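You operate a simulated robot arm through the tools that you are given. There is no shell and no other tool.

You run a simulated robot arm. Do the job below in one go: nothing can be reset, and whatever is moved stays where it is left.

## Task
Put things in order on the top of the steel table. At the end: the carton (marked "RICE FLOUR") from the top of the steel table stands where the teal pad stood; the silver steel tin (marked "SUGAR") from the top of the steel table stands where the carton stood; the bun from the top of the steel table stands where the silver steel tin stood; the teal pad is on the silver small tray; whatever was shut is shut again. Leave all else as you found it, and nothing knocked over.

Only the result counts: the job must be done as asked and must still hold three seconds after the hand-in. Knocking over, shifting, dropping, spilling or breaking anything else fails it.

## Robot
A 6-joint arm with a two-finger parallel gripper, fixed in place. Base frame: the origin is at the foot of the arm, x ahead of it, y to its left, z up; the work surface is at about z = 0.85. Lengths are in m, angles in rad, forces in N, time in s.
With the tool pointing down near the work surface it reaches from about 0.26 to 0.68 m from the base axis. Its first joint turns from -1.152 to 1.152 rad. Payload 2.9 kg.
The tool frame sits at the grasp point between the pads (the TCP): z along the fingers, y along the line on which they close. The tips reach 0.03 m beyond it. The gripper opens to 0.11 m. The fingers are 0.02 m wide and 0.01 m thick; the gripper's body (0.048 by 0.112 m) begins 0.055 m behind the TCP.
Orientation is that of the tool frame in the base frame, as a unit quaternion [w, x, y, z]. With the fingers straight down and closing along the base's y, the tool's x points along the base's -x, its y along +y and its z along -z.

## Interface
- The arm moves only by the tool servo_tool. Its argument "targets" is a list that holds one entry, the list of rows, each a list of 7 numbers: the shift along the tool's x, y, z in m, then the turn, a rotation vector about the tool's x, y, z in rad, then the gripper command, from -1 (shut) to 1 (fully open), values between in proportion. In form: [[[x, y, z, ax, ay, az, grip], ...]]. A call has 1 to 20 rows; each row shifts and turns the commanded pose from where the row before left it, along the tool's axes as they then stand. Each row takes 0.2 s and may step no farther than 0.05 m and 0.15 rad from the row before; otherwise, or with a gripper value out of range, the whole call is refused. A pose out of reach is approached as far as the arm can. The call stops where the force on the tool passes 40 N (or 10 N more than at its start, if that is more) or the arm is blocked; 0.2 s more then pass. The fingers move at their own pace (about 0.108 m/s each) and stop on an object; they squeeze with about 39 N. The grip force told is the motor's: it shows also when the fingers shut on nothing. Time passes only in rows, and 0.2 s behind the last, so rows that do not move let the fingers close. The reply holds the time, the measured pose of the TCP, the force on the tool along the base axes, the opening and the grip force, in the units named above and with some noise, with the torque about the TCP (base axes, N m) and any sound that the robot's microphone picked up.
- Cameras (640 x 400 px; columns grow to the right, rows downward): "scene" is fixed at [0.0667, 0.4367, 1.3767]; the picture's right is [-0.81, -0.58, 0.00], its down [-0.41, 0.58, -0.70] and it looks along [0.41, -0.57, -0.71] (base axes); focal length 221 px, centre (320, 200). "wrist" rides on the gripper at [0.072, 0.017, -0.103] in the tool frame; the picture's right is [-0.23, 0.97, 0.00], its down [-0.76, -0.18, -0.62] and it looks along [-0.61, -0.14, 0.78] (tool axes); focal length 222 px, centre (320, 200). There is no depth. A picture from a camera that has moved, and an enlarged one, comes with that camera's place and axes in the base frame and with its lens. The place of the scene camera against the robot may be out by one fixed shift of up to 0.012 m in any direction.
- camera(camera): a new picture of that camera. It takes no simulated time.
- inspect(camera, box): a new picture of the part [left, top, right, bottom] of that camera's present view, enlarged. It takes no simulated time.
- hand_in(): hands the job in; it is judged then, once.

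Places have to be worked out from the pictures, the camera data and where the tool is seen. Open the gripper and draw the arm clear of the work before you hand the job in, unless the task says otherwise.

The tools are called after "Call:" as name(argument=value, ...) on one line, values as JSON. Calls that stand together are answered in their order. servo_tool: Moves the arm, as the interface text tells. Its arguments: {"type":"object","properties":{"targets":{"type":"array","items":{"type":"array","items":{"type":"array","items":{"type":"number"}}}}},"required":["targets"]} The other tools are called the same way: camera (camera) takes a picture; inspect (camera, box) takes an enlarged picture of a part of a camera's view; hand_in () hands the job in.

At the start:

```text
t: 0.0
tool_pos: [0.48, -0.1202, 1.142]
tcp_rot: [0.0, 0.0, 1.0, -0.001]
wrist_force: [0.5, -0.5, 0.3]
wrist_torque: [0.01, -0.02, 0.02]
grip_width: 0.11
grip_force: 0.1
```

scene: 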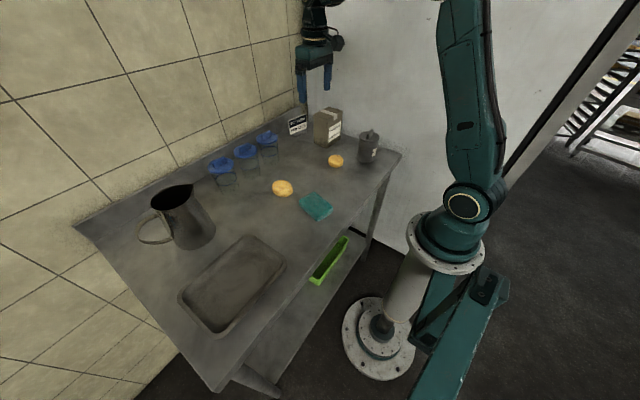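
wrist: 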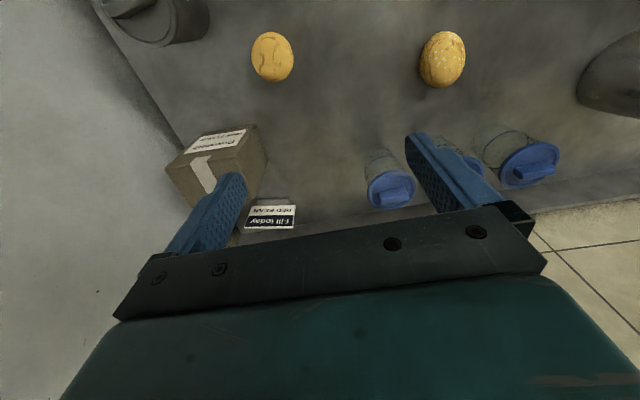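

The pictures show the table with a carton, a tin, two yellow round items, a teal pad, jars, a jug and a tray. I enlarge these parts to tell them apart.

Call:
inspect(camera="scene", box=[260, 90, 420, 230])

Call:
inspect(camera="scene", box=[120, 160, 360, 350])

Call:
inspect(camera="wrist", box=[100, 0, 340, 240])

Call:
inspect(camera="wrist", box=[220, 10, 500, 110])

```text
2.86 times, centred on (340, 160) of scene
camera zoom: at [0.0667, 0.4367, 1.3767], right [-0.81, -0.58, 0.0], down [-0.41, 0.58, -0.7], along [0.41, -0.57, -0.71], focal length 631 px, centre (263, 314)
```

zoom: 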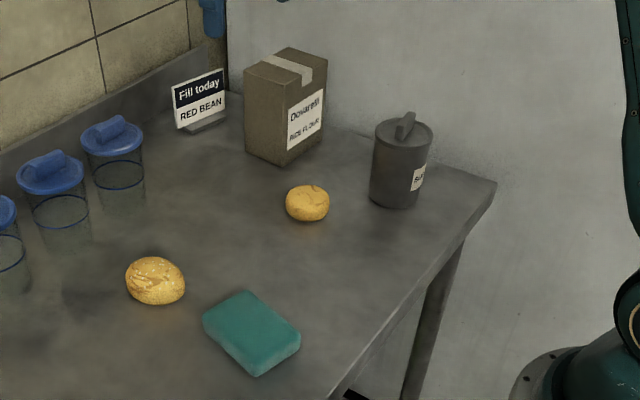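

```text
2.11 times, centred on (240, 255) of scene
camera zoom: at [0.0667, 0.4367, 1.3767], right [-0.81, -0.58, 0.0], down [-0.41, 0.58, -0.7], along [0.41, -0.57, -0.71], focal length 465 px, centre (488, 84)
```

zoom: 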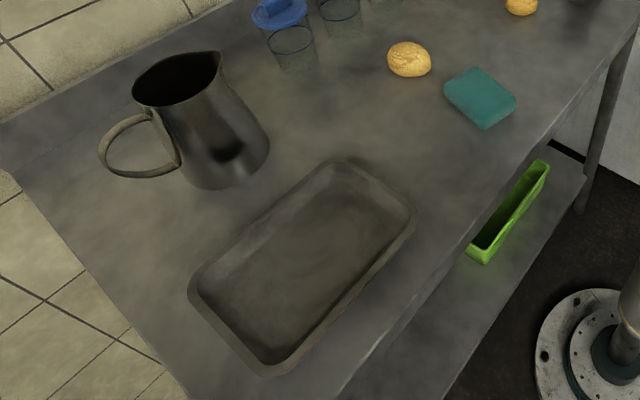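

```text
1.67 times, centred on (220, 120) of wrist
camera zoom: at [0.4062, -0.104, 1.2451], right [0.23, 0.97, 0.0], down [0.76, -0.18, 0.62], along [0.61, -0.14, -0.78], focal length 370 px, centre (487, 333)
```

zoom: 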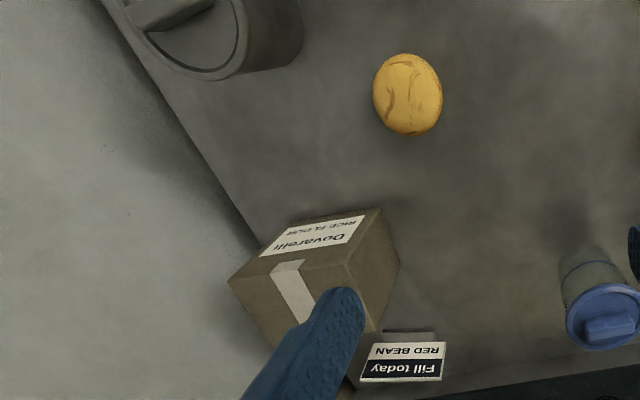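

```text
2.29 times, centred on (360, 60) of wrist
camera zoom: at [0.4062, -0.104, 1.2451], right [0.23, 0.97, 0.0], down [0.76, -0.18, 0.62], along [0.61, -0.14, -0.78], focal length 508 px, centre (229, 520)
```

zoom: 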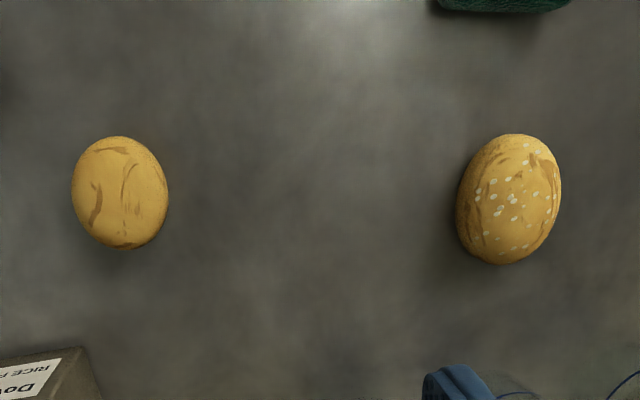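

The two round items agree between both cameras: plain at about (0.43, -0.18), sesame-topped at about (0.49, 0.06). I zoom on the carton, the tin and the plain round item before moving.

Call:
inspect(camera="wrist", box=[150, 110, 310, 240])

Call:
inspect(camera="scene", box=[300, 95, 400, 175])

Call:
inspect(camera="scene", box=[260, 140, 360, 230])

```text
3.08 times, centred on (230, 175) of wrist
camera zoom: at [0.4062, -0.104, 1.2451], right [0.23, 0.97, 0.0], down [0.76, -0.18, 0.62], along [0.61, -0.14, -0.78], focal length 684 px, centre (597, 277)
```

zoom: 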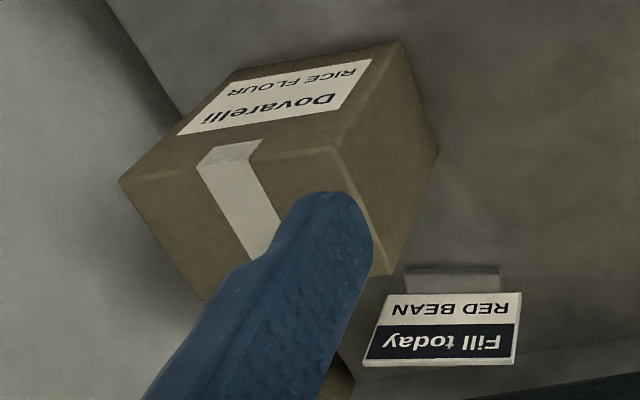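

```text
5.00 times, centred on (350, 135) of scene
camera zoom: at [0.0667, 0.4367, 1.3767], right [-0.81, -0.58, 0.0], down [-0.41, 0.58, -0.7], along [0.41, -0.57, -0.71], focal length 1104 px, centre (170, 525)
```

zoom: 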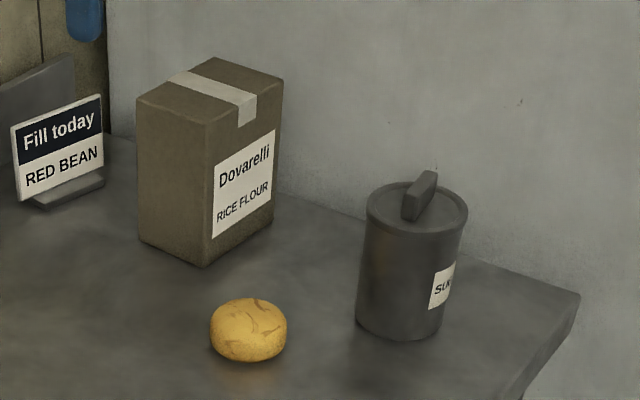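

```text
4.44 times, centred on (310, 185) of scene
camera zoom: at [0.0667, 0.4367, 1.3767], right [-0.81, -0.58, 0.0], down [-0.41, 0.58, -0.7], along [0.41, -0.57, -0.71], focal length 981 px, centre (364, 267)
```

zoom: 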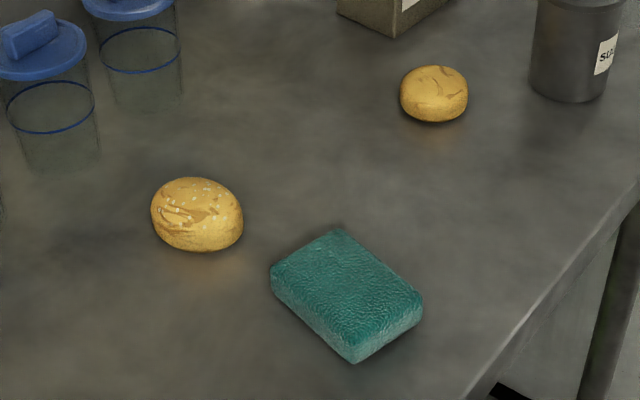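

I can't yet tell the plain item's nature, so I move the wrist camera nearer to it, staying high above everything.

Call:
servo_tool(targets=[[[0.03, 0.002, 0.024, 0, 0, 0, 1], [0.03, 0.002, 0.024, 0, 0, 0, 1], [0.03, 0.002, 0.024, 0, 0, 0, 1], [0.03, 0.002, 0.024, 0, 0, 0, 1], [0.03, 0.002, 0.024, 0, 0, 0, 1]]])

Call:
camera(camera="wrist")

Call:
inspect(camera="wrist", box=[180, 80, 420, 230])

```text
t: 1.2
tool_pos: [0.3264, -0.1123, 1.025]
tcp_rot: [0.001, 0.0, 1.0, 0.0]
wrist_force: [0.3, 0.3, 0.2]
wrist_torque: [-0.02, 0.02, 0.04]
grip_width: 0.1099
grip_force: 0.0
```

```text
taken
camera wrist: at [0.2536, -0.0953, 1.1277], right [0.23, 0.97, 0.0], down [0.76, -0.18, 0.62], along [0.61, -0.14, -0.78], focal length 222 px, centre (320, 200)
```

wrist: 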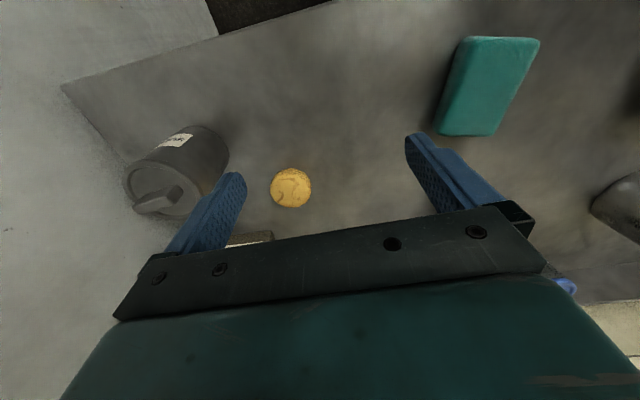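

```text
2.67 times, centred on (300, 155) of wrist
camera zoom: at [0.2536, -0.0953, 1.1277], right [0.23, 0.97, 0.0], down [0.76, -0.18, 0.62], along [0.61, -0.14, -0.78], focal length 592 px, centre (373, 320)
```

zoom: 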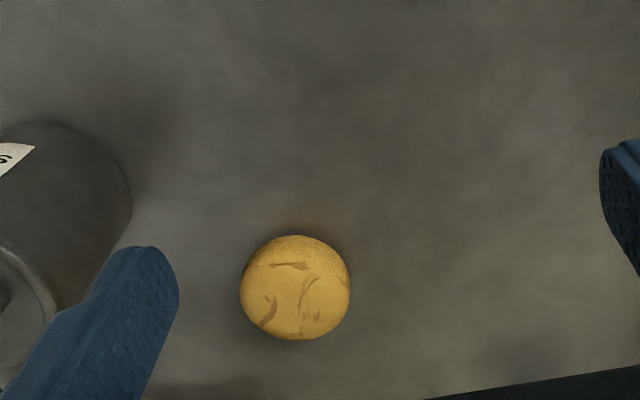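

The plain item is seen from above with a few brown marks and no seeds. I compare both items at highest magnification.

Call:
inspect(camera="scene", box=[324, 150, 348, 170])

Call:
inspect(camera="scene", box=[268, 176, 296, 200])

Call:
inspect(camera="wrist", box=[265, 160, 320, 215])

Call:
inspect(camera="wrist", box=[420, 20, 560, 150])

Call:
inspect(camera="wrist", box=[110, 110, 250, 230])

```text
16.00 times, centred on (336, 160) of scene
camera zoom: at [0.0667, 0.4367, 1.3767], right [-0.81, -0.58, 0.0], down [-0.41, 0.58, -0.7], along [0.41, -0.57, -0.71], focal length 3532 px, centre (64, 840)
```

zoom: 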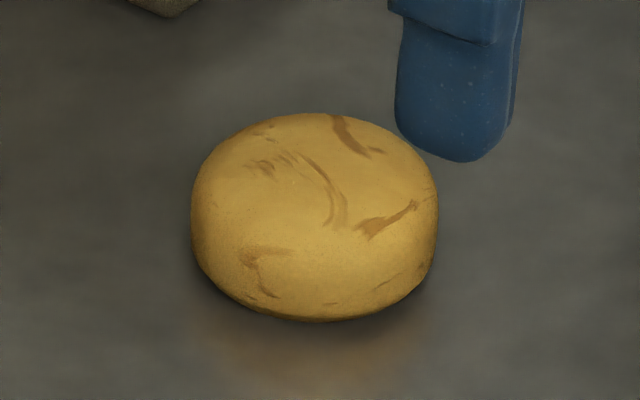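

```text
16.00 times, centred on (282, 188) of scene
camera zoom: at [0.0667, 0.4367, 1.3767], right [-0.81, -0.58, 0.0], down [-0.41, 0.58, -0.7], along [0.41, -0.57, -0.71], focal length 3532 px, centre (928, 392)
```

zoom: 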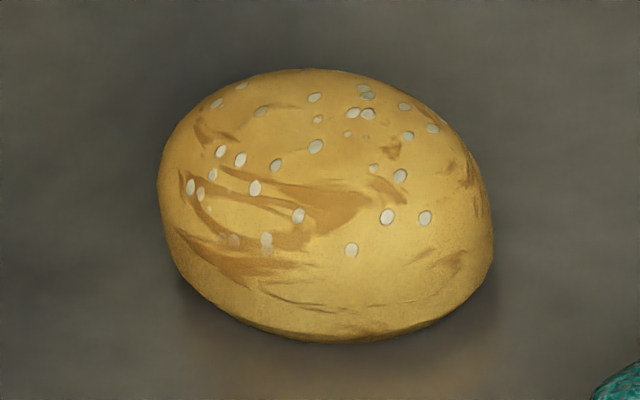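

```text
7.27 times, centred on (292, 188) of wrist
camera zoom: at [0.2536, -0.0953, 1.1277], right [0.23, 0.97, 0.0], down [0.76, -0.18, 0.62], along [0.61, -0.14, -0.78], focal length 1615 px, centre (520, 291)
```

zoom: 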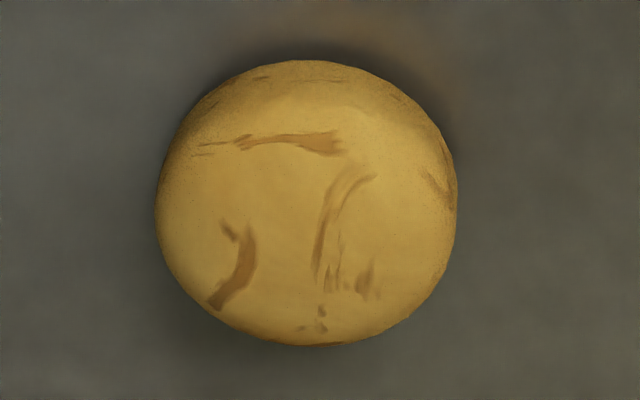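

```text
3.08 times, centred on (490, 85) of wrist
camera zoom: at [0.2536, -0.0953, 1.1277], right [0.23, 0.97, 0.0], down [0.76, -0.18, 0.62], along [0.61, -0.14, -0.78], focal length 684 px, centre (-203, 554)
```

zoom: 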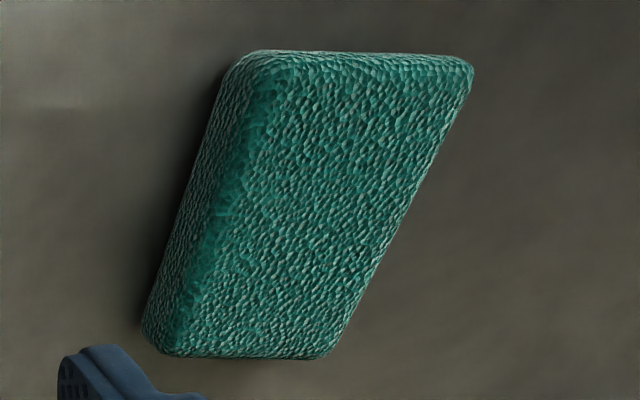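

```text
3.33 times, centred on (180, 170) of wrist
camera zoom: at [0.2536, -0.0953, 1.1277], right [0.23, 0.97, 0.0], down [0.76, -0.18, 0.62], along [0.61, -0.14, -0.78], focal length 740 px, centre (787, 300)
```

zoom: 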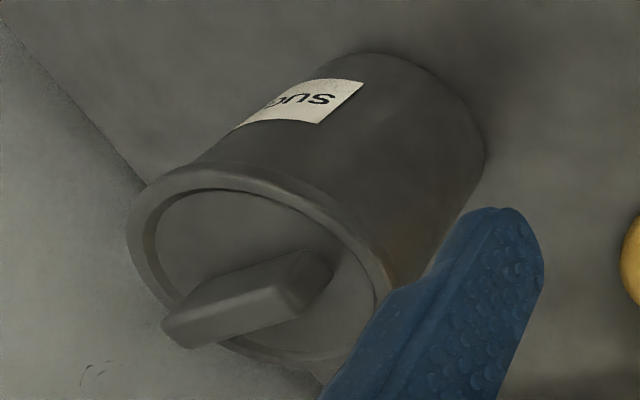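

I take the sesame-topped dome as the bun and leave the plain item alone. The pad is about 0.091 x 0.063 m, centred near (0.351, 0.059) with a yaw of about -0.22 rad. I move above it and turn the tool to match.

Call:
servo_tool(targets=[[[-0.005, 0.0343, 0.005, 0, 0, 0, 1], [-0.005, 0.0343, 0.005, 0, 0, 0, 1], [-0.005, 0.0343, 0.005, 0, 0, 0, 1], [-0.005, 0.0343, 0.005, 0, 0, 0, 1], [-0.005, 0.0343, 0.005, 0, 0, 0, 1], [0, 0, 0, 0, 0, 0.11, 1], [0, 0, 0, 0, 0, 0.11, 1], [0, 0, 0, 0, 0, 0, 1]]])

Call:
camera(camera="wrist")

Call:
camera(camera="scene")

```text
t: 3.0
tool_pos: [0.3519, 0.062, 0.9959]
tcp_rot: [0.0, 0.111, 0.994, 0.0]
wrist_force: [0.3, 0.3, -0.4]
wrist_torque: [-0.04, 0.0, -0.05]
grip_width: 0.11
grip_force: 0.0
```

```text
taken
camera wrist: at [0.2857, 0.094, 1.1], right [0.44, 0.9, 0.0], down [0.7, -0.34, 0.62], along [0.56, -0.27, -0.78], focal length 222 px, centre (320, 200)
```

wrist: 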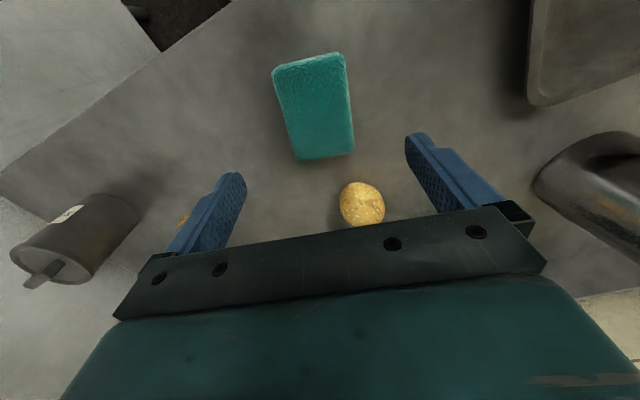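

```text
taken
```

scene: 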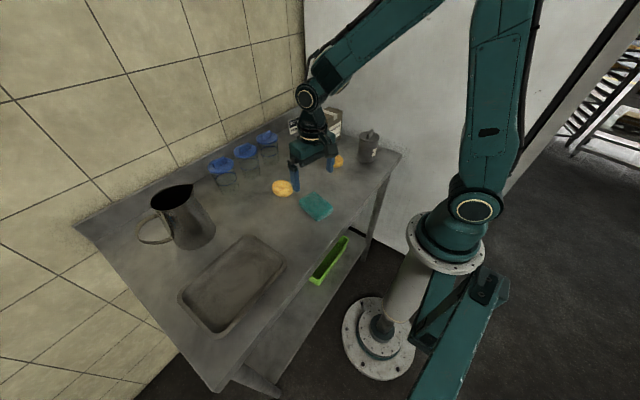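

The closer view puts the pad centre at (0.349, 0.060) with a yaw near -0.27. I trim the turn and go down around the pad with the fingers open.

Call:
servo_tool(targets=[[[0.0025, -0.0026, 0.01, 0, 0, 0.05, 1], [0, 0, 0.03, 0, 0, 0, 1], [0, 0, 0.03, 0, 0, 0, 1], [0, 0, 0.025, 0, 0, 0, 1], [0, 0, 0.013, 0, 0, 0, 1], [0, 0, 0, 0, 0, 0, 1]]])

Call:
camera(camera="wrist")

Call:
inspect(camera="scene", box=[260, 120, 380, 230])

```text
t: 4.4
tool_pos: [0.3504, 0.0583, 0.8883]
tcp_rot: [0.0, 0.134, 0.991, 0.0]
wrist_force: [0.3, 0.1, -0.2]
wrist_torque: [0.0, 0.03, 0.0]
grip_width: 0.1101
grip_force: 0.1
```

```text
taken
camera wrist: at [0.2844, 0.0945, 0.9914], right [0.48, 0.88, 0.0], down [0.69, -0.37, 0.62], along [0.55, -0.3, -0.78], focal length 222 px, centre (320, 200)
```

wrist: 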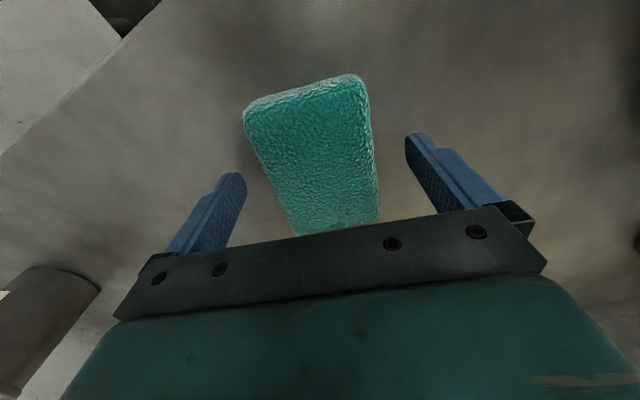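

```text
3.64 times, centred on (320, 175) of scene
camera zoom: at [0.0667, 0.4367, 1.3767], right [-0.81, -0.58, 0.0], down [-0.41, 0.58, -0.7], along [0.41, -0.57, -0.71], focal length 803 px, centre (320, 291)
```

zoom: 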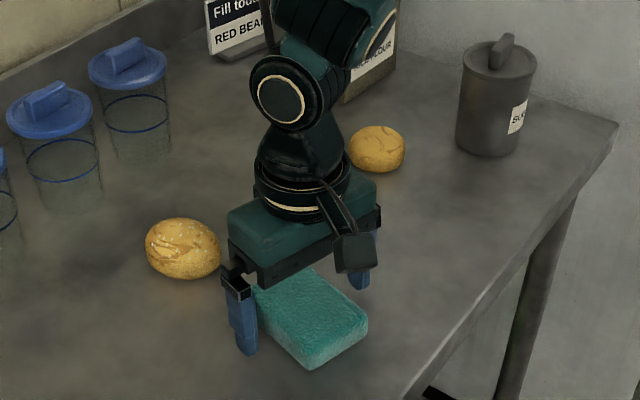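

The fingertips straddle the pad near its middle. I lower by 3 mm and close.

Call:
servo_tool(targets=[[[0, 0, 0.003, 0, 0, 0, 1], [0, 0, 0, 0, 0, 0, -1], [0, 0, 0, 0, 0, 0, -1], [0, 0, 0, 0, 0, 0, -1], [0, 0, 0, 0, 0, 0, -1], [0, 0, 0, 0, 0, 0, -1]]])

```text
t: 5.8
tool_pos: [0.3499, 0.0594, 0.8863]
tcp_rot: [-0.001, 0.135, 0.991, 0.0]
wrist_force: [0.7, -0.9, 1.1]
wrist_torque: [0.03, -0.01, 0.01]
grip_width: 0.0668
grip_force: 39.1
```

The pad is gripped (0.067 m wide). I lift it, carry it towards the tray and turn it so its long side lies along the tray's long side.

Call:
servo_tool(targets=[[[0, 0, -0.045, 0, 0, 0, -1], [0, 0, -0.045, 0, 0, 0, -1], [0, 0, -0.045, 0, 0, 0, -1], [0.0075, 0.0376, 0, 0, 0, 0, -1], [0.0075, 0.0376, 0, 0, 0, 0, -1], [0.0075, 0.0376, 0, 0, 0, 0, -1], [0.0075, 0.0376, 0, 0, 0, 0, -1], [0.0075, 0.0376, 0, 0, 0, 0, -1], [0, 0, 0, 0, 0, -0.14, -1], [0, 0, 0, 0, 0, -0.14, -1], [0, 0, 0, 0, 0, -0.14, -1], [0, 0, 0, 0, 0, -0.14, -1], [0, 0, 0, 0, 0, -0.14, -1], [0, 0, 0, 0, 0, -0.14, -1], [0, 0, 0, 0, 0, -0.14, -1], [0, 0, 0, 0, 0, -0.14, -1], [0, 0, 0, 0, 0, -0.14, -1], [0, 0, 0, 0, 0, -0.14, -1], [0, 0, 0, 0, 0, -0.14, -1], [0, 0, 0, 0, 0, -0.14, -1]]])

Call:
camera(camera="wrist")

Call:
camera(camera="scene")

```text
t: 10.0
tool_pos: [0.3642, 0.2499, 1.0217]
tcp_rot: [-0.001, -0.648, 0.761, 0.0]
wrist_force: [0.0, -1.0, -1.0]
wrist_torque: [0.01, 0.0, 0.01]
grip_width: 0.0668
grip_force: 39.5
```

```text
taken
camera wrist: at [0.3365, 0.1817, 1.124], right [-0.93, 0.38, 0.0], down [0.3, 0.72, 0.62], along [0.24, 0.58, -0.78], focal length 222 px, centre (320, 200)
```

wrist: 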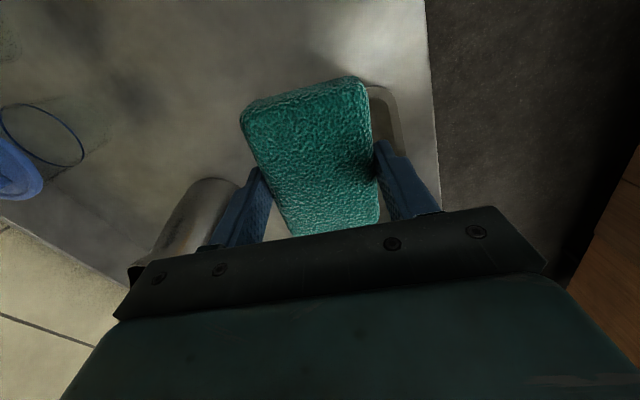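

```text
taken
```

scene: 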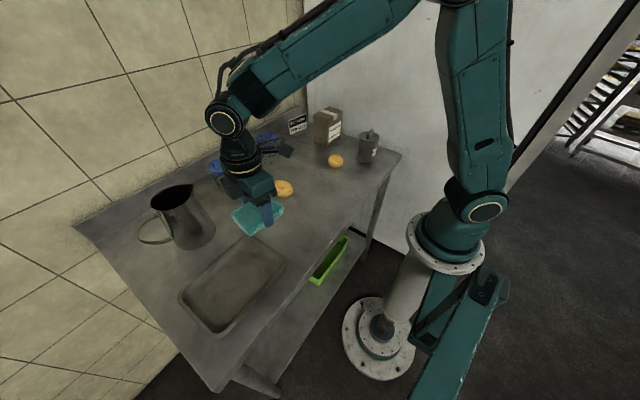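

I zoom on the visible tray rim in the wrist view to pin down the tray's place.

Call:
inspect(camera="wrist", box=[340, 60, 460, 230])

Call:
inspect(camera="scene", box=[160, 190, 310, 350])

```text
2.35 times, centred on (400, 145) of wrist
camera zoom: at [0.3365, 0.1817, 1.124], right [-0.93, 0.38, 0.0], down [0.3, 0.72, 0.62], along [0.24, 0.58, -0.78], focal length 523 px, centre (132, 329)
```

zoom: 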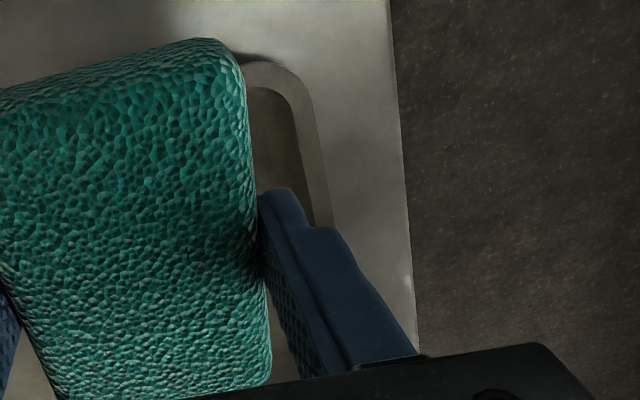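

```text
2.50 times, centred on (235, 270) of scene
camera zoom: at [0.0667, 0.4367, 1.3767], right [-0.81, -0.58, 0.0], down [-0.41, 0.58, -0.7], along [0.41, -0.57, -0.71], focal length 552 px, centre (532, 25)
```

zoom: 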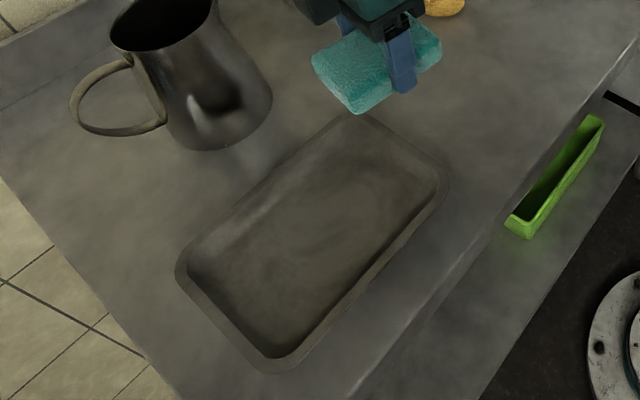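

The tray spans about x 0.29–0.44 and y 0.25–0.47, centre about (0.365, 0.367). I finish the turn, move over the centre and lower to just above the tray floor.

Call:
servo_tool(targets=[[[0, 0, 0, 0, 0, -0.08, -1], [0, 0, 0, 0, 0, -0.08, -1], [-0.039, 0, 0, 0, 0, 0, -1], [-0.039, 0, 0, 0, 0, 0, -1], [-0.038, 0, 0, 0, 0, 0, -1], [0, 0, 0.035, 0, 0, 0, -1], [0, 0, 0.035, 0, 0, 0, -1], [0, 0, 0.03, 0, 0, 0, -1], [0, 0, 0.015, 0, 0, 0, -1], [0, 0, 0, 0, 0, 0, -1]]])

Call:
camera(camera="wrist")

Call:
inspect(camera="scene", box=[160, 190, 310, 350])

```text
t: 12.2
tool_pos: [0.3657, 0.3676, 0.9073]
tcp_rot: [0.001, -0.706, 0.708, 0.001]
wrist_force: [-0.6, 0.3, -0.7]
wrist_torque: [-0.01, 0.0, -0.04]
grip_width: 0.0665
grip_force: 38.5
```

```text
taken
camera wrist: at [0.348, 0.2948, 1.0084], right [-0.97, 0.23, 0.0], down [0.18, 0.76, 0.62], along [0.14, 0.61, -0.78], focal length 222 px, centre (320, 200)
```

wrist: 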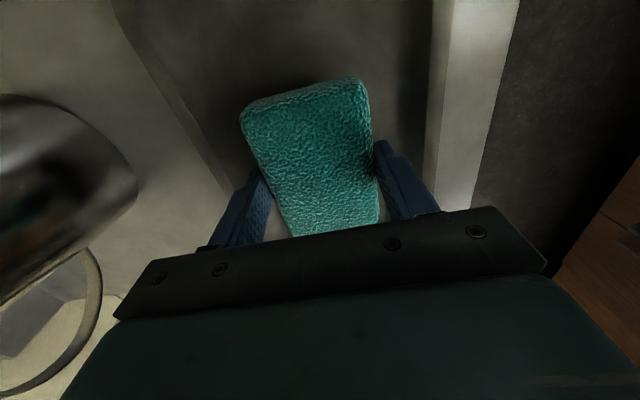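

```text
2.50 times, centred on (235, 270) of scene
camera zoom: at [0.0667, 0.4367, 1.3767], right [-0.81, -0.58, 0.0], down [-0.41, 0.58, -0.7], along [0.41, -0.57, -0.71], focal length 552 px, centre (532, 25)
```

zoom: 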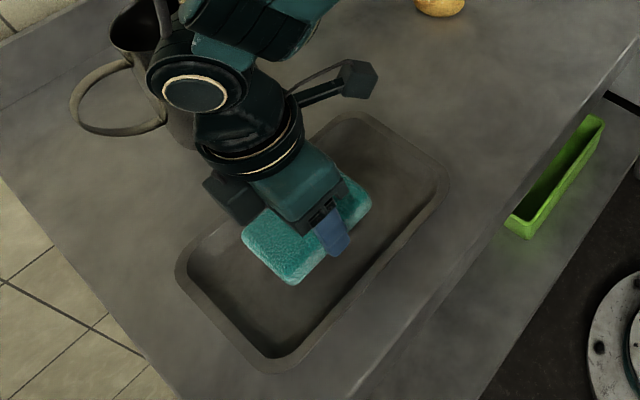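

The pad hangs centred over the tray with clearance on both sides. I go down in small steps until it touches the floor.

Call:
servo_tool(targets=[[[0, 0, 0.004, 0, 0, 0, -1], [0, 0, 0.004, 0, 0, 0, -1], [0, 0, 0.003, 0, 0, 0, -1], [0, 0, 0.002, 0, 0, 0, -1], [0, 0, 0, 0, 0, 0, -1]]])

```text
t: 13.4
tool_pos: [0.3665, 0.3665, 0.8946]
tcp_rot: [0.001, -0.706, 0.708, 0.001]
wrist_force: [0.2, -0.5, -1.3]
wrist_torque: [-0.03, -0.02, -0.02]
grip_width: 0.0668
grip_force: 39.2
```

No contact yet; I continue another few millimetres.

Call:
servo_tool(targets=[[[0, 0, 0.002, 0, 0, 0, -1], [0, 0, 0.002, 0, 0, 0, -1], [0, 0, 0, 0, 0, 0, -1]]])

```text
t: 14.2
tool_pos: [0.3657, 0.367, 0.8916]
tcp_rot: [-0.001, 0.707, -0.707, -0.001]
wrist_force: [-2.7, -1.1, 8.9]
wrist_torque: [-0.28, 0.1, 0.02]
grip_width: 0.0667
grip_force: 39.0
```

There is contact (about 9 N), so the pad rests on the tray floor. I open just enough to let go, then rise straight up.

Call:
servo_tool(targets=[[[0, 0, -0.0005, 0, 0, 0, 0.4], [0, 0, 0, 0, 0, 0, 0.4], [0, 0, 0, 0, 0, 0, 0.4], [0, 0, -0.02, 0, 0, 0, 0.4], [0, 0, -0.04, 0, 0, 0, 0.4], [0, 0, -0.05, 0, 0, 0, 0.4], [0, 0, -0.05, 0, 0, 0, 1], [0, 0, 0, 0, 0, 0, 1]]])

Call:
camera(camera="wrist")

Call:
inspect(camera="scene", box=[160, 190, 310, 350])

```text
t: 16.0
tool_pos: [0.3662, 0.3648, 1.0519]
tcp_rot: [-0.001, -0.706, 0.708, 0.001]
wrist_force: [-0.5, -0.1, -0.1]
wrist_torque: [-0.02, -0.03, 0.01]
grip_width: 0.11
grip_force: 0.1
```

```text
taken
camera wrist: at [0.349, 0.2918, 1.155], right [-0.97, 0.23, 0.0], down [0.18, 0.76, 0.62], along [0.14, 0.61, -0.78], focal length 222 px, centre (320, 200)
```

wrist: 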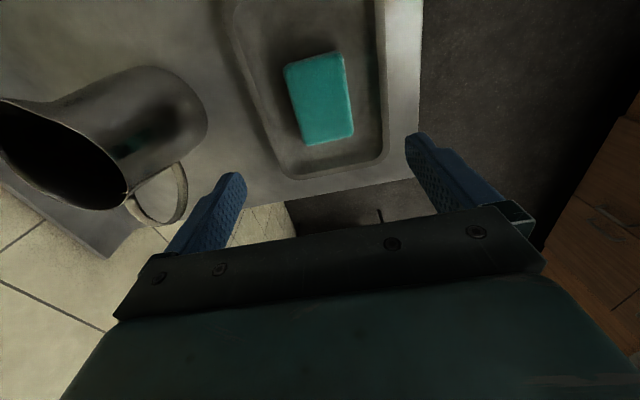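

```text
2.50 times, centred on (235, 270) of scene
camera zoom: at [0.0667, 0.4367, 1.3767], right [-0.81, -0.58, 0.0], down [-0.41, 0.58, -0.7], along [0.41, -0.57, -0.71], focal length 552 px, centre (532, 25)
```

zoom: 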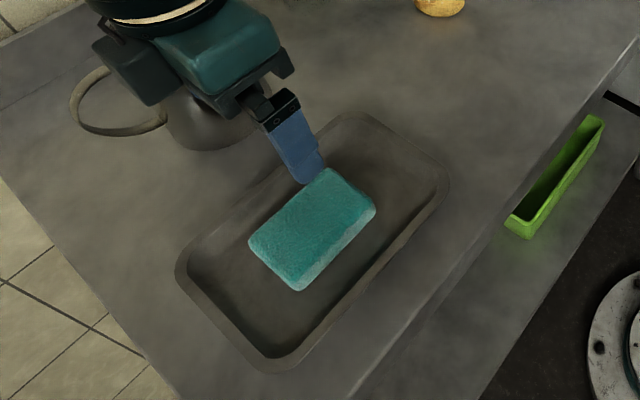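

The pad lies in the tray. Next is the carton, whose centre I put near (0.552, -0.298), about 0.073 m wide along x and standing to z of about 0.978. I rise, turn back and travel towards it.

Call:
servo_tool(targets=[[[0, 0, -0.02, 0, 0, 0.15, 1], [0, 0, -0.02, 0, 0, 0.15, 1], [0, 0, -0.02, 0, 0, 0.15, 1], [0, 0, -0.02, 0, 0, 0.15, 1], [0, 0, -0.02, 0, 0, 0.15, 1], [0, 0, 0, 0, 0, 0.15, 1], [0, 0, 0, 0, 0, 0.15, 1], [0, 0, 0, 0, 0, 0.15, 1], [0, 0, 0, 0, 0, 0.15, 1], [0, 0, 0, 0, 0, 0.15, 1], [0, 0, 0, 0, 0, 0.068, 1], [-0.0038, -0.0461, 0, 0, 0, 0, 1], [-0.0038, -0.0461, 0, 0, 0, 0, 1], [-0.0038, -0.0461, 0, 0, 0, 0, 1], [-0.0038, -0.0461, 0, 0, 0, 0, 1], [-0.0038, -0.0461, 0, 0, 0, 0, 1], [-0.0038, -0.0461, 0, 0, 0, 0, 1], [-0.0038, -0.0461, 0, 0, 0, 0, 1], [-0.0038, -0.0461, 0, 0, 0, 0, 1], [-0.0038, -0.0461, 0, 0, 0, 0, 1]]])

Call:
camera(camera="wrist")

```text
t: 20.2
tool_pos: [0.4006, -0.051, 1.1487]
tcp_rot: [-0.001, -0.001, 1.0, 0.0]
wrist_force: [0.1, 0.3, 0.9]
wrist_torque: [-0.01, 0.01, 0.02]
grip_width: 0.1102
grip_force: 0.0
```

```text
taken
camera wrist: at [0.3284, -0.0347, 1.2514], right [0.22, 0.97, 0.0], down [0.76, -0.18, 0.62], along [0.61, -0.14, -0.78], focal length 222 px, centre (320, 200)
```

wrist: 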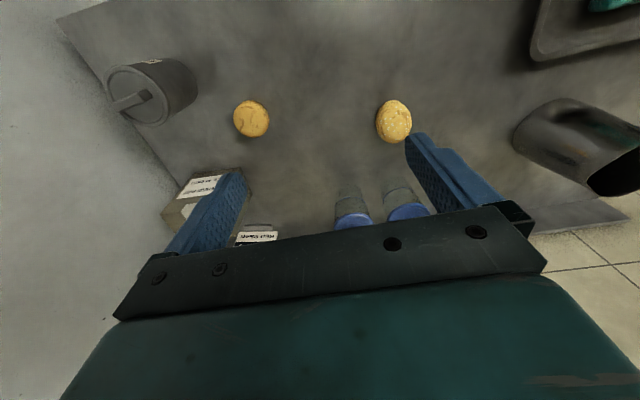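

I move near the carton and turn the tool so the fingers close along x, with the camera on the robot's left side of it.

Call:
servo_tool(targets=[[[-0.035, -0.022, 0, 0, 0, 0, 1], [-0.035, -0.022, 0, 0, 0, 0, 1], [-0.035, -0.022, 0, 0, 0, 0, 1], [-0.035, -0.022, 0, 0, 0, 0, 1], [0, 0, 0, 0, 0, 0.15, 1], [0, 0, 0, 0, 0, 0.15, 1], [0, 0, 0, 0, 0, 0.15, 1], [0, 0, 0, 0, 0, 0.15, 1], [0, 0, 0, 0, 0, 0.15, 1], [0, 0, 0, 0, 0, 0.15, 1], [0, 0, 0, 0, 0, 0.15, 1], [0, 0, 0, 0, 0, 0.15, 1], [0, 0, 0, 0, 0, 0.15, 1], [0, 0, 0, 0, 0, 0.15, 1], [0, 0, 0, 0, 0, 0.071, 1], [0, 0, 0, 0, 0, 0, 1]]])

Call:
camera(camera="wrist")

Call:
inspect(camera="wrist", box=[200, 0, 440, 230])

```text
t: 23.6
tool_pos: [0.5412, -0.1357, 1.1494]
tcp_rot: [-0.002, 0.707, 0.708, 0.0]
wrist_force: [-0.4, -0.9, -0.7]
wrist_torque: [0.0, 0.02, -0.02]
grip_width: 0.1098
grip_force: 0.1
```

```text
taken
camera wrist: at [0.5572, -0.0642, 1.2522], right [0.97, -0.23, 0.0], down [-0.18, -0.76, 0.62], along [-0.14, -0.61, -0.78], focal length 222 px, centre (320, 200)
```

wrist: 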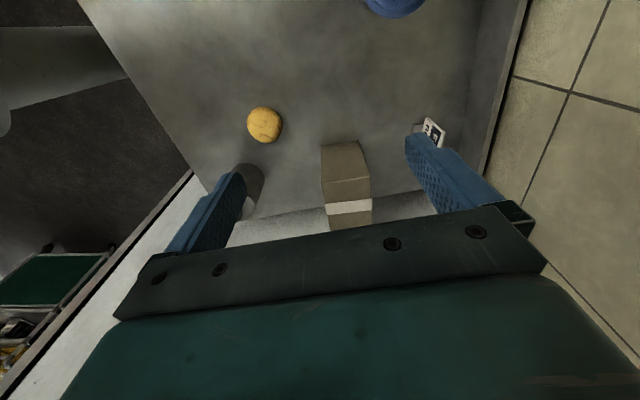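

```text
1.74 times, centred on (320, 115) of wrist
camera zoom: at [0.5572, -0.0642, 1.2522], right [0.97, -0.23, 0.0], down [-0.18, -0.76, 0.62], along [-0.14, -0.61, -0.78], focal length 386 px, centre (320, 348)
```

zoom: 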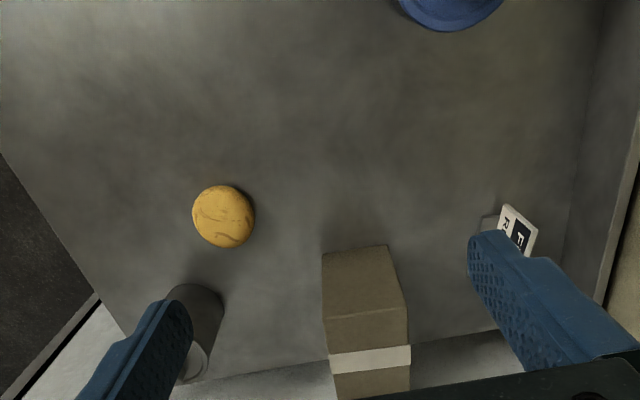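

The two wrist views agree: carton x 0.518–0.588, near face at y of about -0.25, centre about (0.552, -0.300), yaw about -0.07. I move above it and look again.

Call:
servo_tool(targets=[[[0, 0, 0, 0, 0, 0.07, 1], [-0.0407, 0.0056, 0, 0, 0, 0, 1], [-0.0407, 0.0056, 0, 0, 0, 0, 1], [-0.0407, 0.0056, 0, 0, 0, 0, 1], [-0.0407, 0.0056, 0, 0, 0, 0, 1], [0, 0, 0.04, 0, 0, 0, 1], [0, 0, 0.04, 0, 0, 0, 1], [0, 0, 0.02, 0, 0, 0, 1], [0, 0, 0, 0, 0, 0, 1]]])

Call:
camera(camera="wrist")

Call:
inspect(camera="scene", box=[260, 60, 400, 180])

```text
t: 25.6
tool_pos: [0.5447, -0.2879, 1.0443]
tcp_rot: [0.0, 0.73, 0.683, 0.0]
wrist_force: [-0.2, -0.1, 0.3]
wrist_torque: [0.02, 0.0, 0.01]
grip_width: 0.1098
grip_force: 0.0
out of reach, approached as far as the arm can: row 5
```

```text
taken
camera wrist: at [0.5655, -0.216, 1.1466], right [0.96, -0.29, 0.0], down [-0.23, -0.75, 0.62], along [-0.18, -0.6, -0.78], focal length 222 px, centre (320, 200)
```

wrist: 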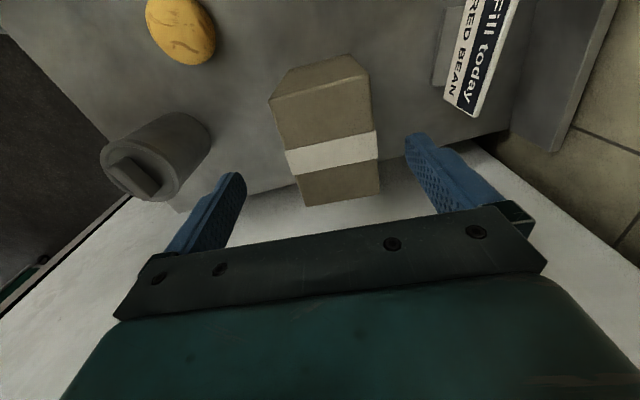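

```text
3.33 times, centred on (330, 120) of scene
camera zoom: at [0.0667, 0.4367, 1.3767], right [-0.81, -0.58, 0.0], down [-0.41, 0.58, -0.7], along [0.41, -0.57, -0.71], focal length 736 px, centre (287, 467)
```

zoom: 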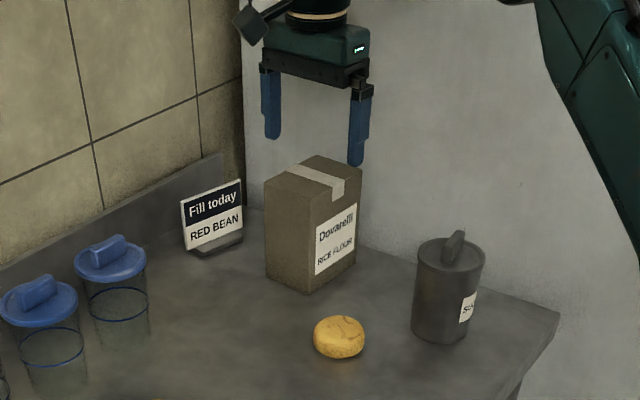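

The high pose was slightly out of reach, so the arm stands a little short at (0.545, -0.288). The fresh view gives the carton centre as (0.5505, -0.300) with yaw about -0.09. I correct while still just above it.

Call:
servo_tool(targets=[[[-0.006, 0.0033, 0.01, 0, 0, 0.02, 1], [-0.0057, 0.0033, 0.01, 0, 0, 0, 1], [0, 0, 0, 0, 0, 0, 1]]])

Call:
camera(camera="wrist")

```text
t: 26.4
tool_pos: [0.5482, -0.2985, 1.0251]
tcp_rot: [0.0, 0.737, 0.675, -0.001]
wrist_force: [0.0, 0.1, 0.4]
wrist_torque: [0.0, -0.01, -0.01]
grip_width: 0.1102
grip_force: 0.0
```

```text
taken
camera wrist: at [0.5722, -0.2285, 1.1272], right [0.95, -0.31, 0.0], down [-0.24, -0.74, 0.62], along [-0.19, -0.59, -0.78], focal length 222 px, centre (320, 200)
```

wrist: 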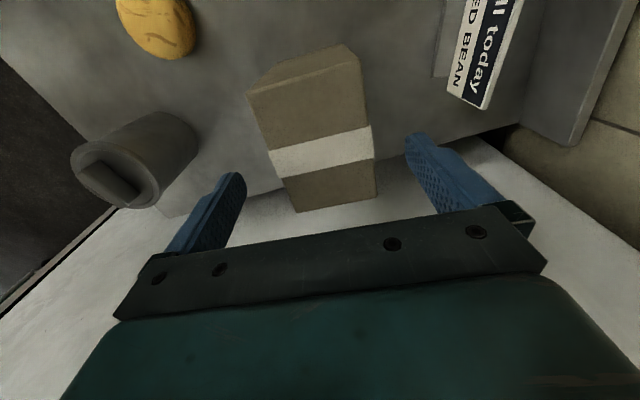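

The carton lies between the fingers. I descend to z of about 0.94 and check.

Call:
servo_tool(targets=[[[-0.0012, 0.002, 0.02, 0, 0, 0, 1], [0, 0, 0.025, 0, 0, 0, 1], [0, 0, 0.025, 0, 0, 0, 1], [0, 0, 0.015, 0, 0, 0, 1], [0, 0, 0, 0, 0, 0, 1]]])

Call:
camera(camera="wrist")

Call:
inspect(camera="scene", box=[260, 60, 400, 180])

```text
t: 27.6
tool_pos: [0.5499, -0.2984, 0.9413]
tcp_rot: [0.001, 0.738, 0.675, 0.0]
wrist_force: [0.4, 0.0, -0.8]
wrist_torque: [-0.03, 0.0, 0.03]
grip_width: 0.1097
grip_force: 0.0
```

```text
taken
camera wrist: at [0.5735, -0.2286, 1.0437], right [0.95, -0.31, 0.0], down [-0.24, -0.74, 0.62], along [-0.19, -0.59, -0.78], focal length 222 px, centre (320, 200)
```

wrist: 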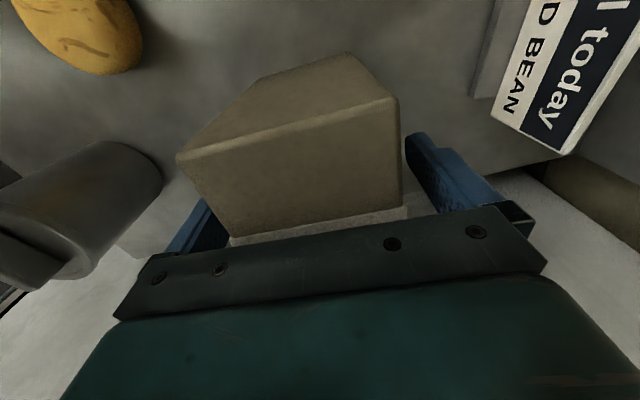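

```text
3.33 times, centred on (330, 120) of scene
camera zoom: at [0.0667, 0.4367, 1.3767], right [-0.81, -0.58, 0.0], down [-0.41, 0.58, -0.7], along [0.41, -0.57, -0.71], focal length 736 px, centre (287, 467)
```

zoom: 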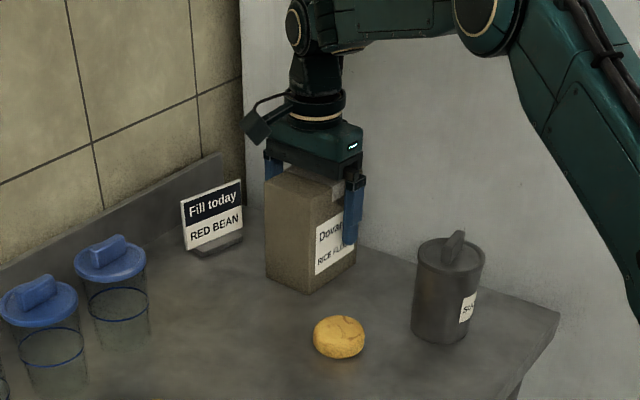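

The fingers straddle the carton around its middle. I close the gripper.

Call:
servo_tool(targets=[[[0, 0, 0, 0, 0, 0, -1], [0, 0, 0, 0, 0, 0, -1], [0, 0, 0, 0, 0, 0, -1], [0, 0, 0, 0, 0, 0, -1]]])

Call:
inspect(camera="scene", box=[260, 60, 400, 180])

```text
t: 28.6
tool_pos: [0.5505, -0.2985, 0.9407]
tcp_rot: [-0.001, 0.737, 0.676, -0.001]
wrist_force: [-2.5, 1.7, -0.5]
wrist_torque: [0.17, 0.0, 0.03]
grip_width: 0.074
grip_force: 39.0
```

```text
3.33 times, centred on (330, 120) of scene
camera zoom: at [0.0667, 0.4367, 1.3767], right [-0.81, -0.58, 0.0], down [-0.41, 0.58, -0.7], along [0.41, -0.57, -0.71], focal length 736 px, centre (287, 467)
```

zoom: 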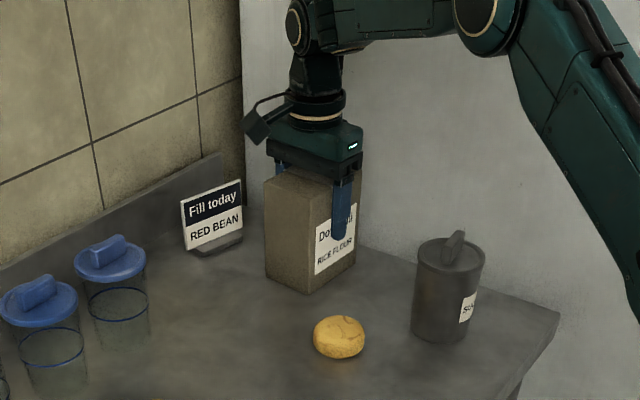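

The carton is held (0.074 m). I lift it gently straight up and check that it came cleanly.

Call:
servo_tool(targets=[[[0, 0, -0.005, 0, 0, 0, -1], [0, 0, -0.015, 0, 0, 0, -1], [0, 0, -0.025, 0, 0, 0, -1], [0, 0, -0.025, 0, 0, 0, -1], [0, 0, -0.02, 0, 0, 0, -1], [0, 0, 0, 0, 0, 0, -1]]])

Call:
inspect(camera="scene", box=[260, 60, 400, 180])

```text
t: 30.0
tool_pos: [0.5518, -0.2994, 1.032]
tcp_rot: [-0.001, 0.738, 0.675, 0.0]
wrist_force: [0.0, 0.8, -5.7]
wrist_torque: [0.01, 0.01, -0.01]
grip_width: 0.0744
grip_force: 38.9
```

```text
3.33 times, centred on (330, 120) of scene
camera zoom: at [0.0668, 0.4367, 1.3767], right [-0.81, -0.58, 0.0], down [-0.41, 0.58, -0.7], along [0.41, -0.57, -0.71], focal length 736 px, centre (287, 467)
```

zoom: 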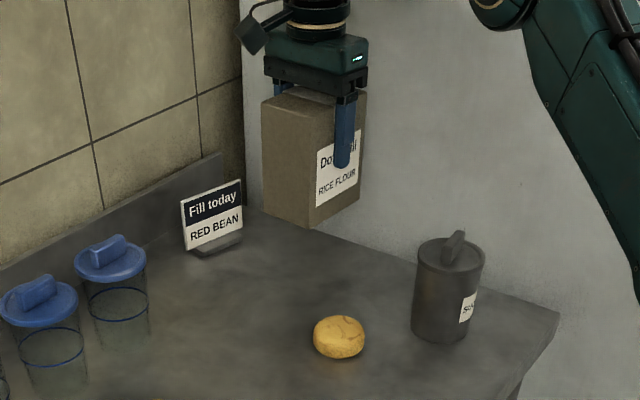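

The carton hangs upright (about 0.6 kg). I carry it over to the pad's old spot at (0.349, 0.060), its bottom well above the plain item.

Call:
servo_tool(targets=[[[0.0284, -0.0194, 0, 0, 0, 0, -1], [0.0284, -0.0194, 0, 0, 0, 0, -1], [0.0284, -0.0194, 0, 0, 0, 0, -1], [0.0284, -0.0194, 0, 0, 0, 0, -1], [0.0284, -0.0194, 0, 0, 0, 0, -1], [0.0284, -0.0194, 0, 0, 0, 0, -1], [0.0284, -0.0194, 0, 0, 0, 0, -1], [0.0284, -0.0194, 0, 0, 0, 0, -1], [0.0284, -0.0194, 0, 0, 0, 0, -1], [0.0284, -0.0194, 0, 0, 0, 0, -1], [0.0284, -0.0194, 0, 0, 0, 0, -1], [0.0284, -0.0194, 0, 0, 0, 0, -1], [0, 0, 0, 0, 0, 0, -1]]])

Call:
camera(camera="scene")

Call:
camera(camera="wrist")

```text
t: 32.8
tool_pos: [0.3477, 0.0594, 1.0313]
tcp_rot: [-0.001, 0.737, 0.675, 0.0]
wrist_force: [-0.4, -0.1, -4.4]
wrist_torque: [0.0, -0.03, 0.04]
grip_width: 0.0743
grip_force: 39.4
```

```text
taken
```

scene: 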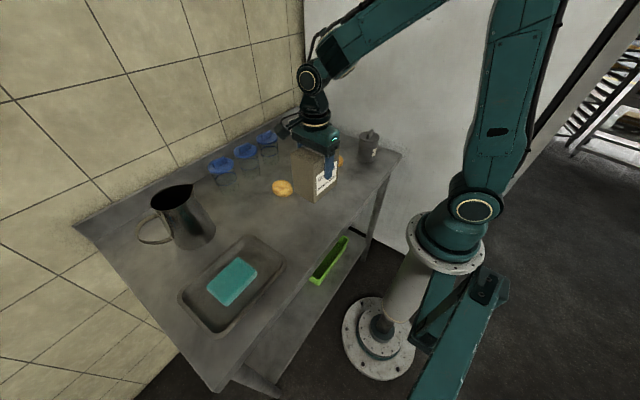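

```text
taken
camera wrist: at [0.3711, 0.1303, 1.1332], right [0.95, -0.31, 0.0], down [-0.24, -0.74, 0.62], along [-0.19, -0.59, -0.78], focal length 222 px, centre (320, 200)
```

wrist: 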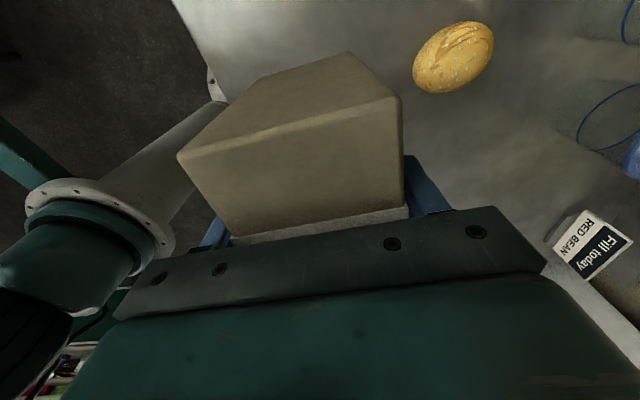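

The carton hangs over the spot. I lower it to just above the table, then go in 2 mm steps until contact.

Call:
servo_tool(targets=[[[0.001, 0.001, 0.025, 0, 0, 0, -1], [0, 0, 0.025, 0, 0, 0, -1], [0, 0, 0.02, 0, 0, 0, -1], [0, 0, 0.012, 0, 0, 0, -1], [0, 0, 0.004, 0, 0, 0, -1], [0, 0, 0.002, 0, 0, 0, -1], [0, 0, 0, 0, 0, 0, -1]]])

Call:
inspect(camera="scene", box=[260, 120, 380, 230])

```text
t: 34.4
tool_pos: [0.3494, 0.0609, 0.9416]
tcp_rot: [-0.001, 0.737, 0.676, 0.001]
wrist_force: [0.0, -0.1, -5.0]
wrist_torque: [0.04, -0.02, 0.02]
grip_width: 0.0743
grip_force: 38.5
```

```text
3.64 times, centred on (320, 175) of scene
camera zoom: at [0.0668, 0.4367, 1.3767], right [-0.81, -0.58, 0.0], down [-0.41, 0.58, -0.7], along [0.41, -0.57, -0.71], focal length 803 px, centre (320, 291)
```

zoom: 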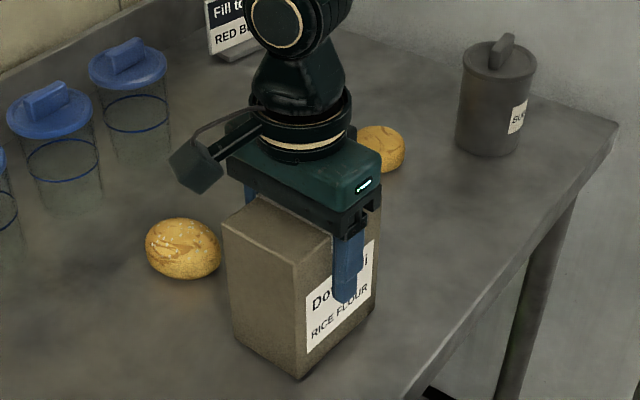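

Still carrying its weight, so it is a hair above the table. I continue in 1 mm steps.

Call:
servo_tool(targets=[[[0, 0, 0.001, 0, 0, 0, -1], [0, 0, 0.001, 0, 0, 0, -1], [0, 0, 0, 0, 0, 0, -1]]])

```text
t: 35.2
tool_pos: [0.3497, 0.0604, 0.942]
tcp_rot: [0.0, 0.737, 0.676, 0.0]
wrist_force: [-3.1, -1.0, 2.8]
wrist_torque: [0.03, -0.06, 0.05]
grip_width: 0.0741
grip_force: 39.6
```

Contact is made. I release and rise straight up above the carton.

Call:
servo_tool(targets=[[[0, 0, 0, 0, 0, 0, 0.9], [0, 0, 0, 0, 0, 0, 0.9], [0, 0, 0, 0, 0, 0, 0.9], [0, 0, -0.03, 0, 0, 0, 0.9], [0, 0, -0.04, 0, 0, 0, 1], [0, 0, -0.05, 0, 0, 0, 1], [0, 0, -0.04, 0, 0, 0, 1], [0, 0, 0, 0, 0, 0, 1]]])

Call:
camera(camera="scene")

Call:
camera(camera="wrist")

```text
t: 37.0
tool_pos: [0.3503, 0.0599, 1.1036]
tcp_rot: [0.0, 0.738, 0.675, 0.0]
wrist_force: [0.2, 0.2, 0.0]
wrist_torque: [0.0, 0.01, 0.0]
grip_width: 0.1098
grip_force: 0.1
```

```text
taken
```

scene: 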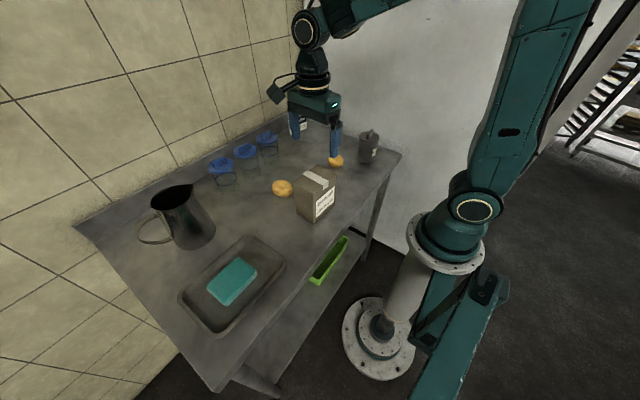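

```text
taken
camera wrist: at [0.3734, 0.1314, 1.2062], right [0.95, -0.31, 0.0], down [-0.24, -0.74, 0.62], along [-0.19, -0.59, -0.78], focal length 222 px, centre (320, 200)
```

wrist: 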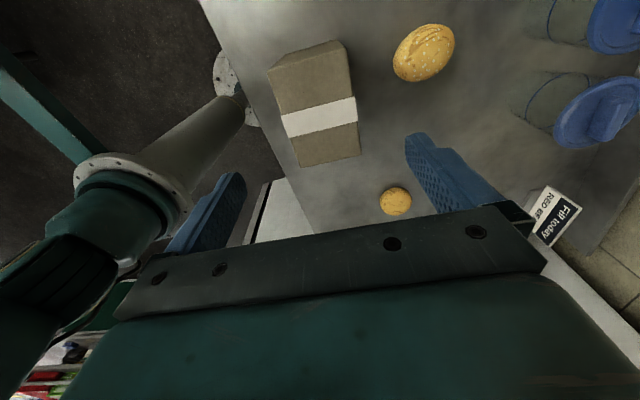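

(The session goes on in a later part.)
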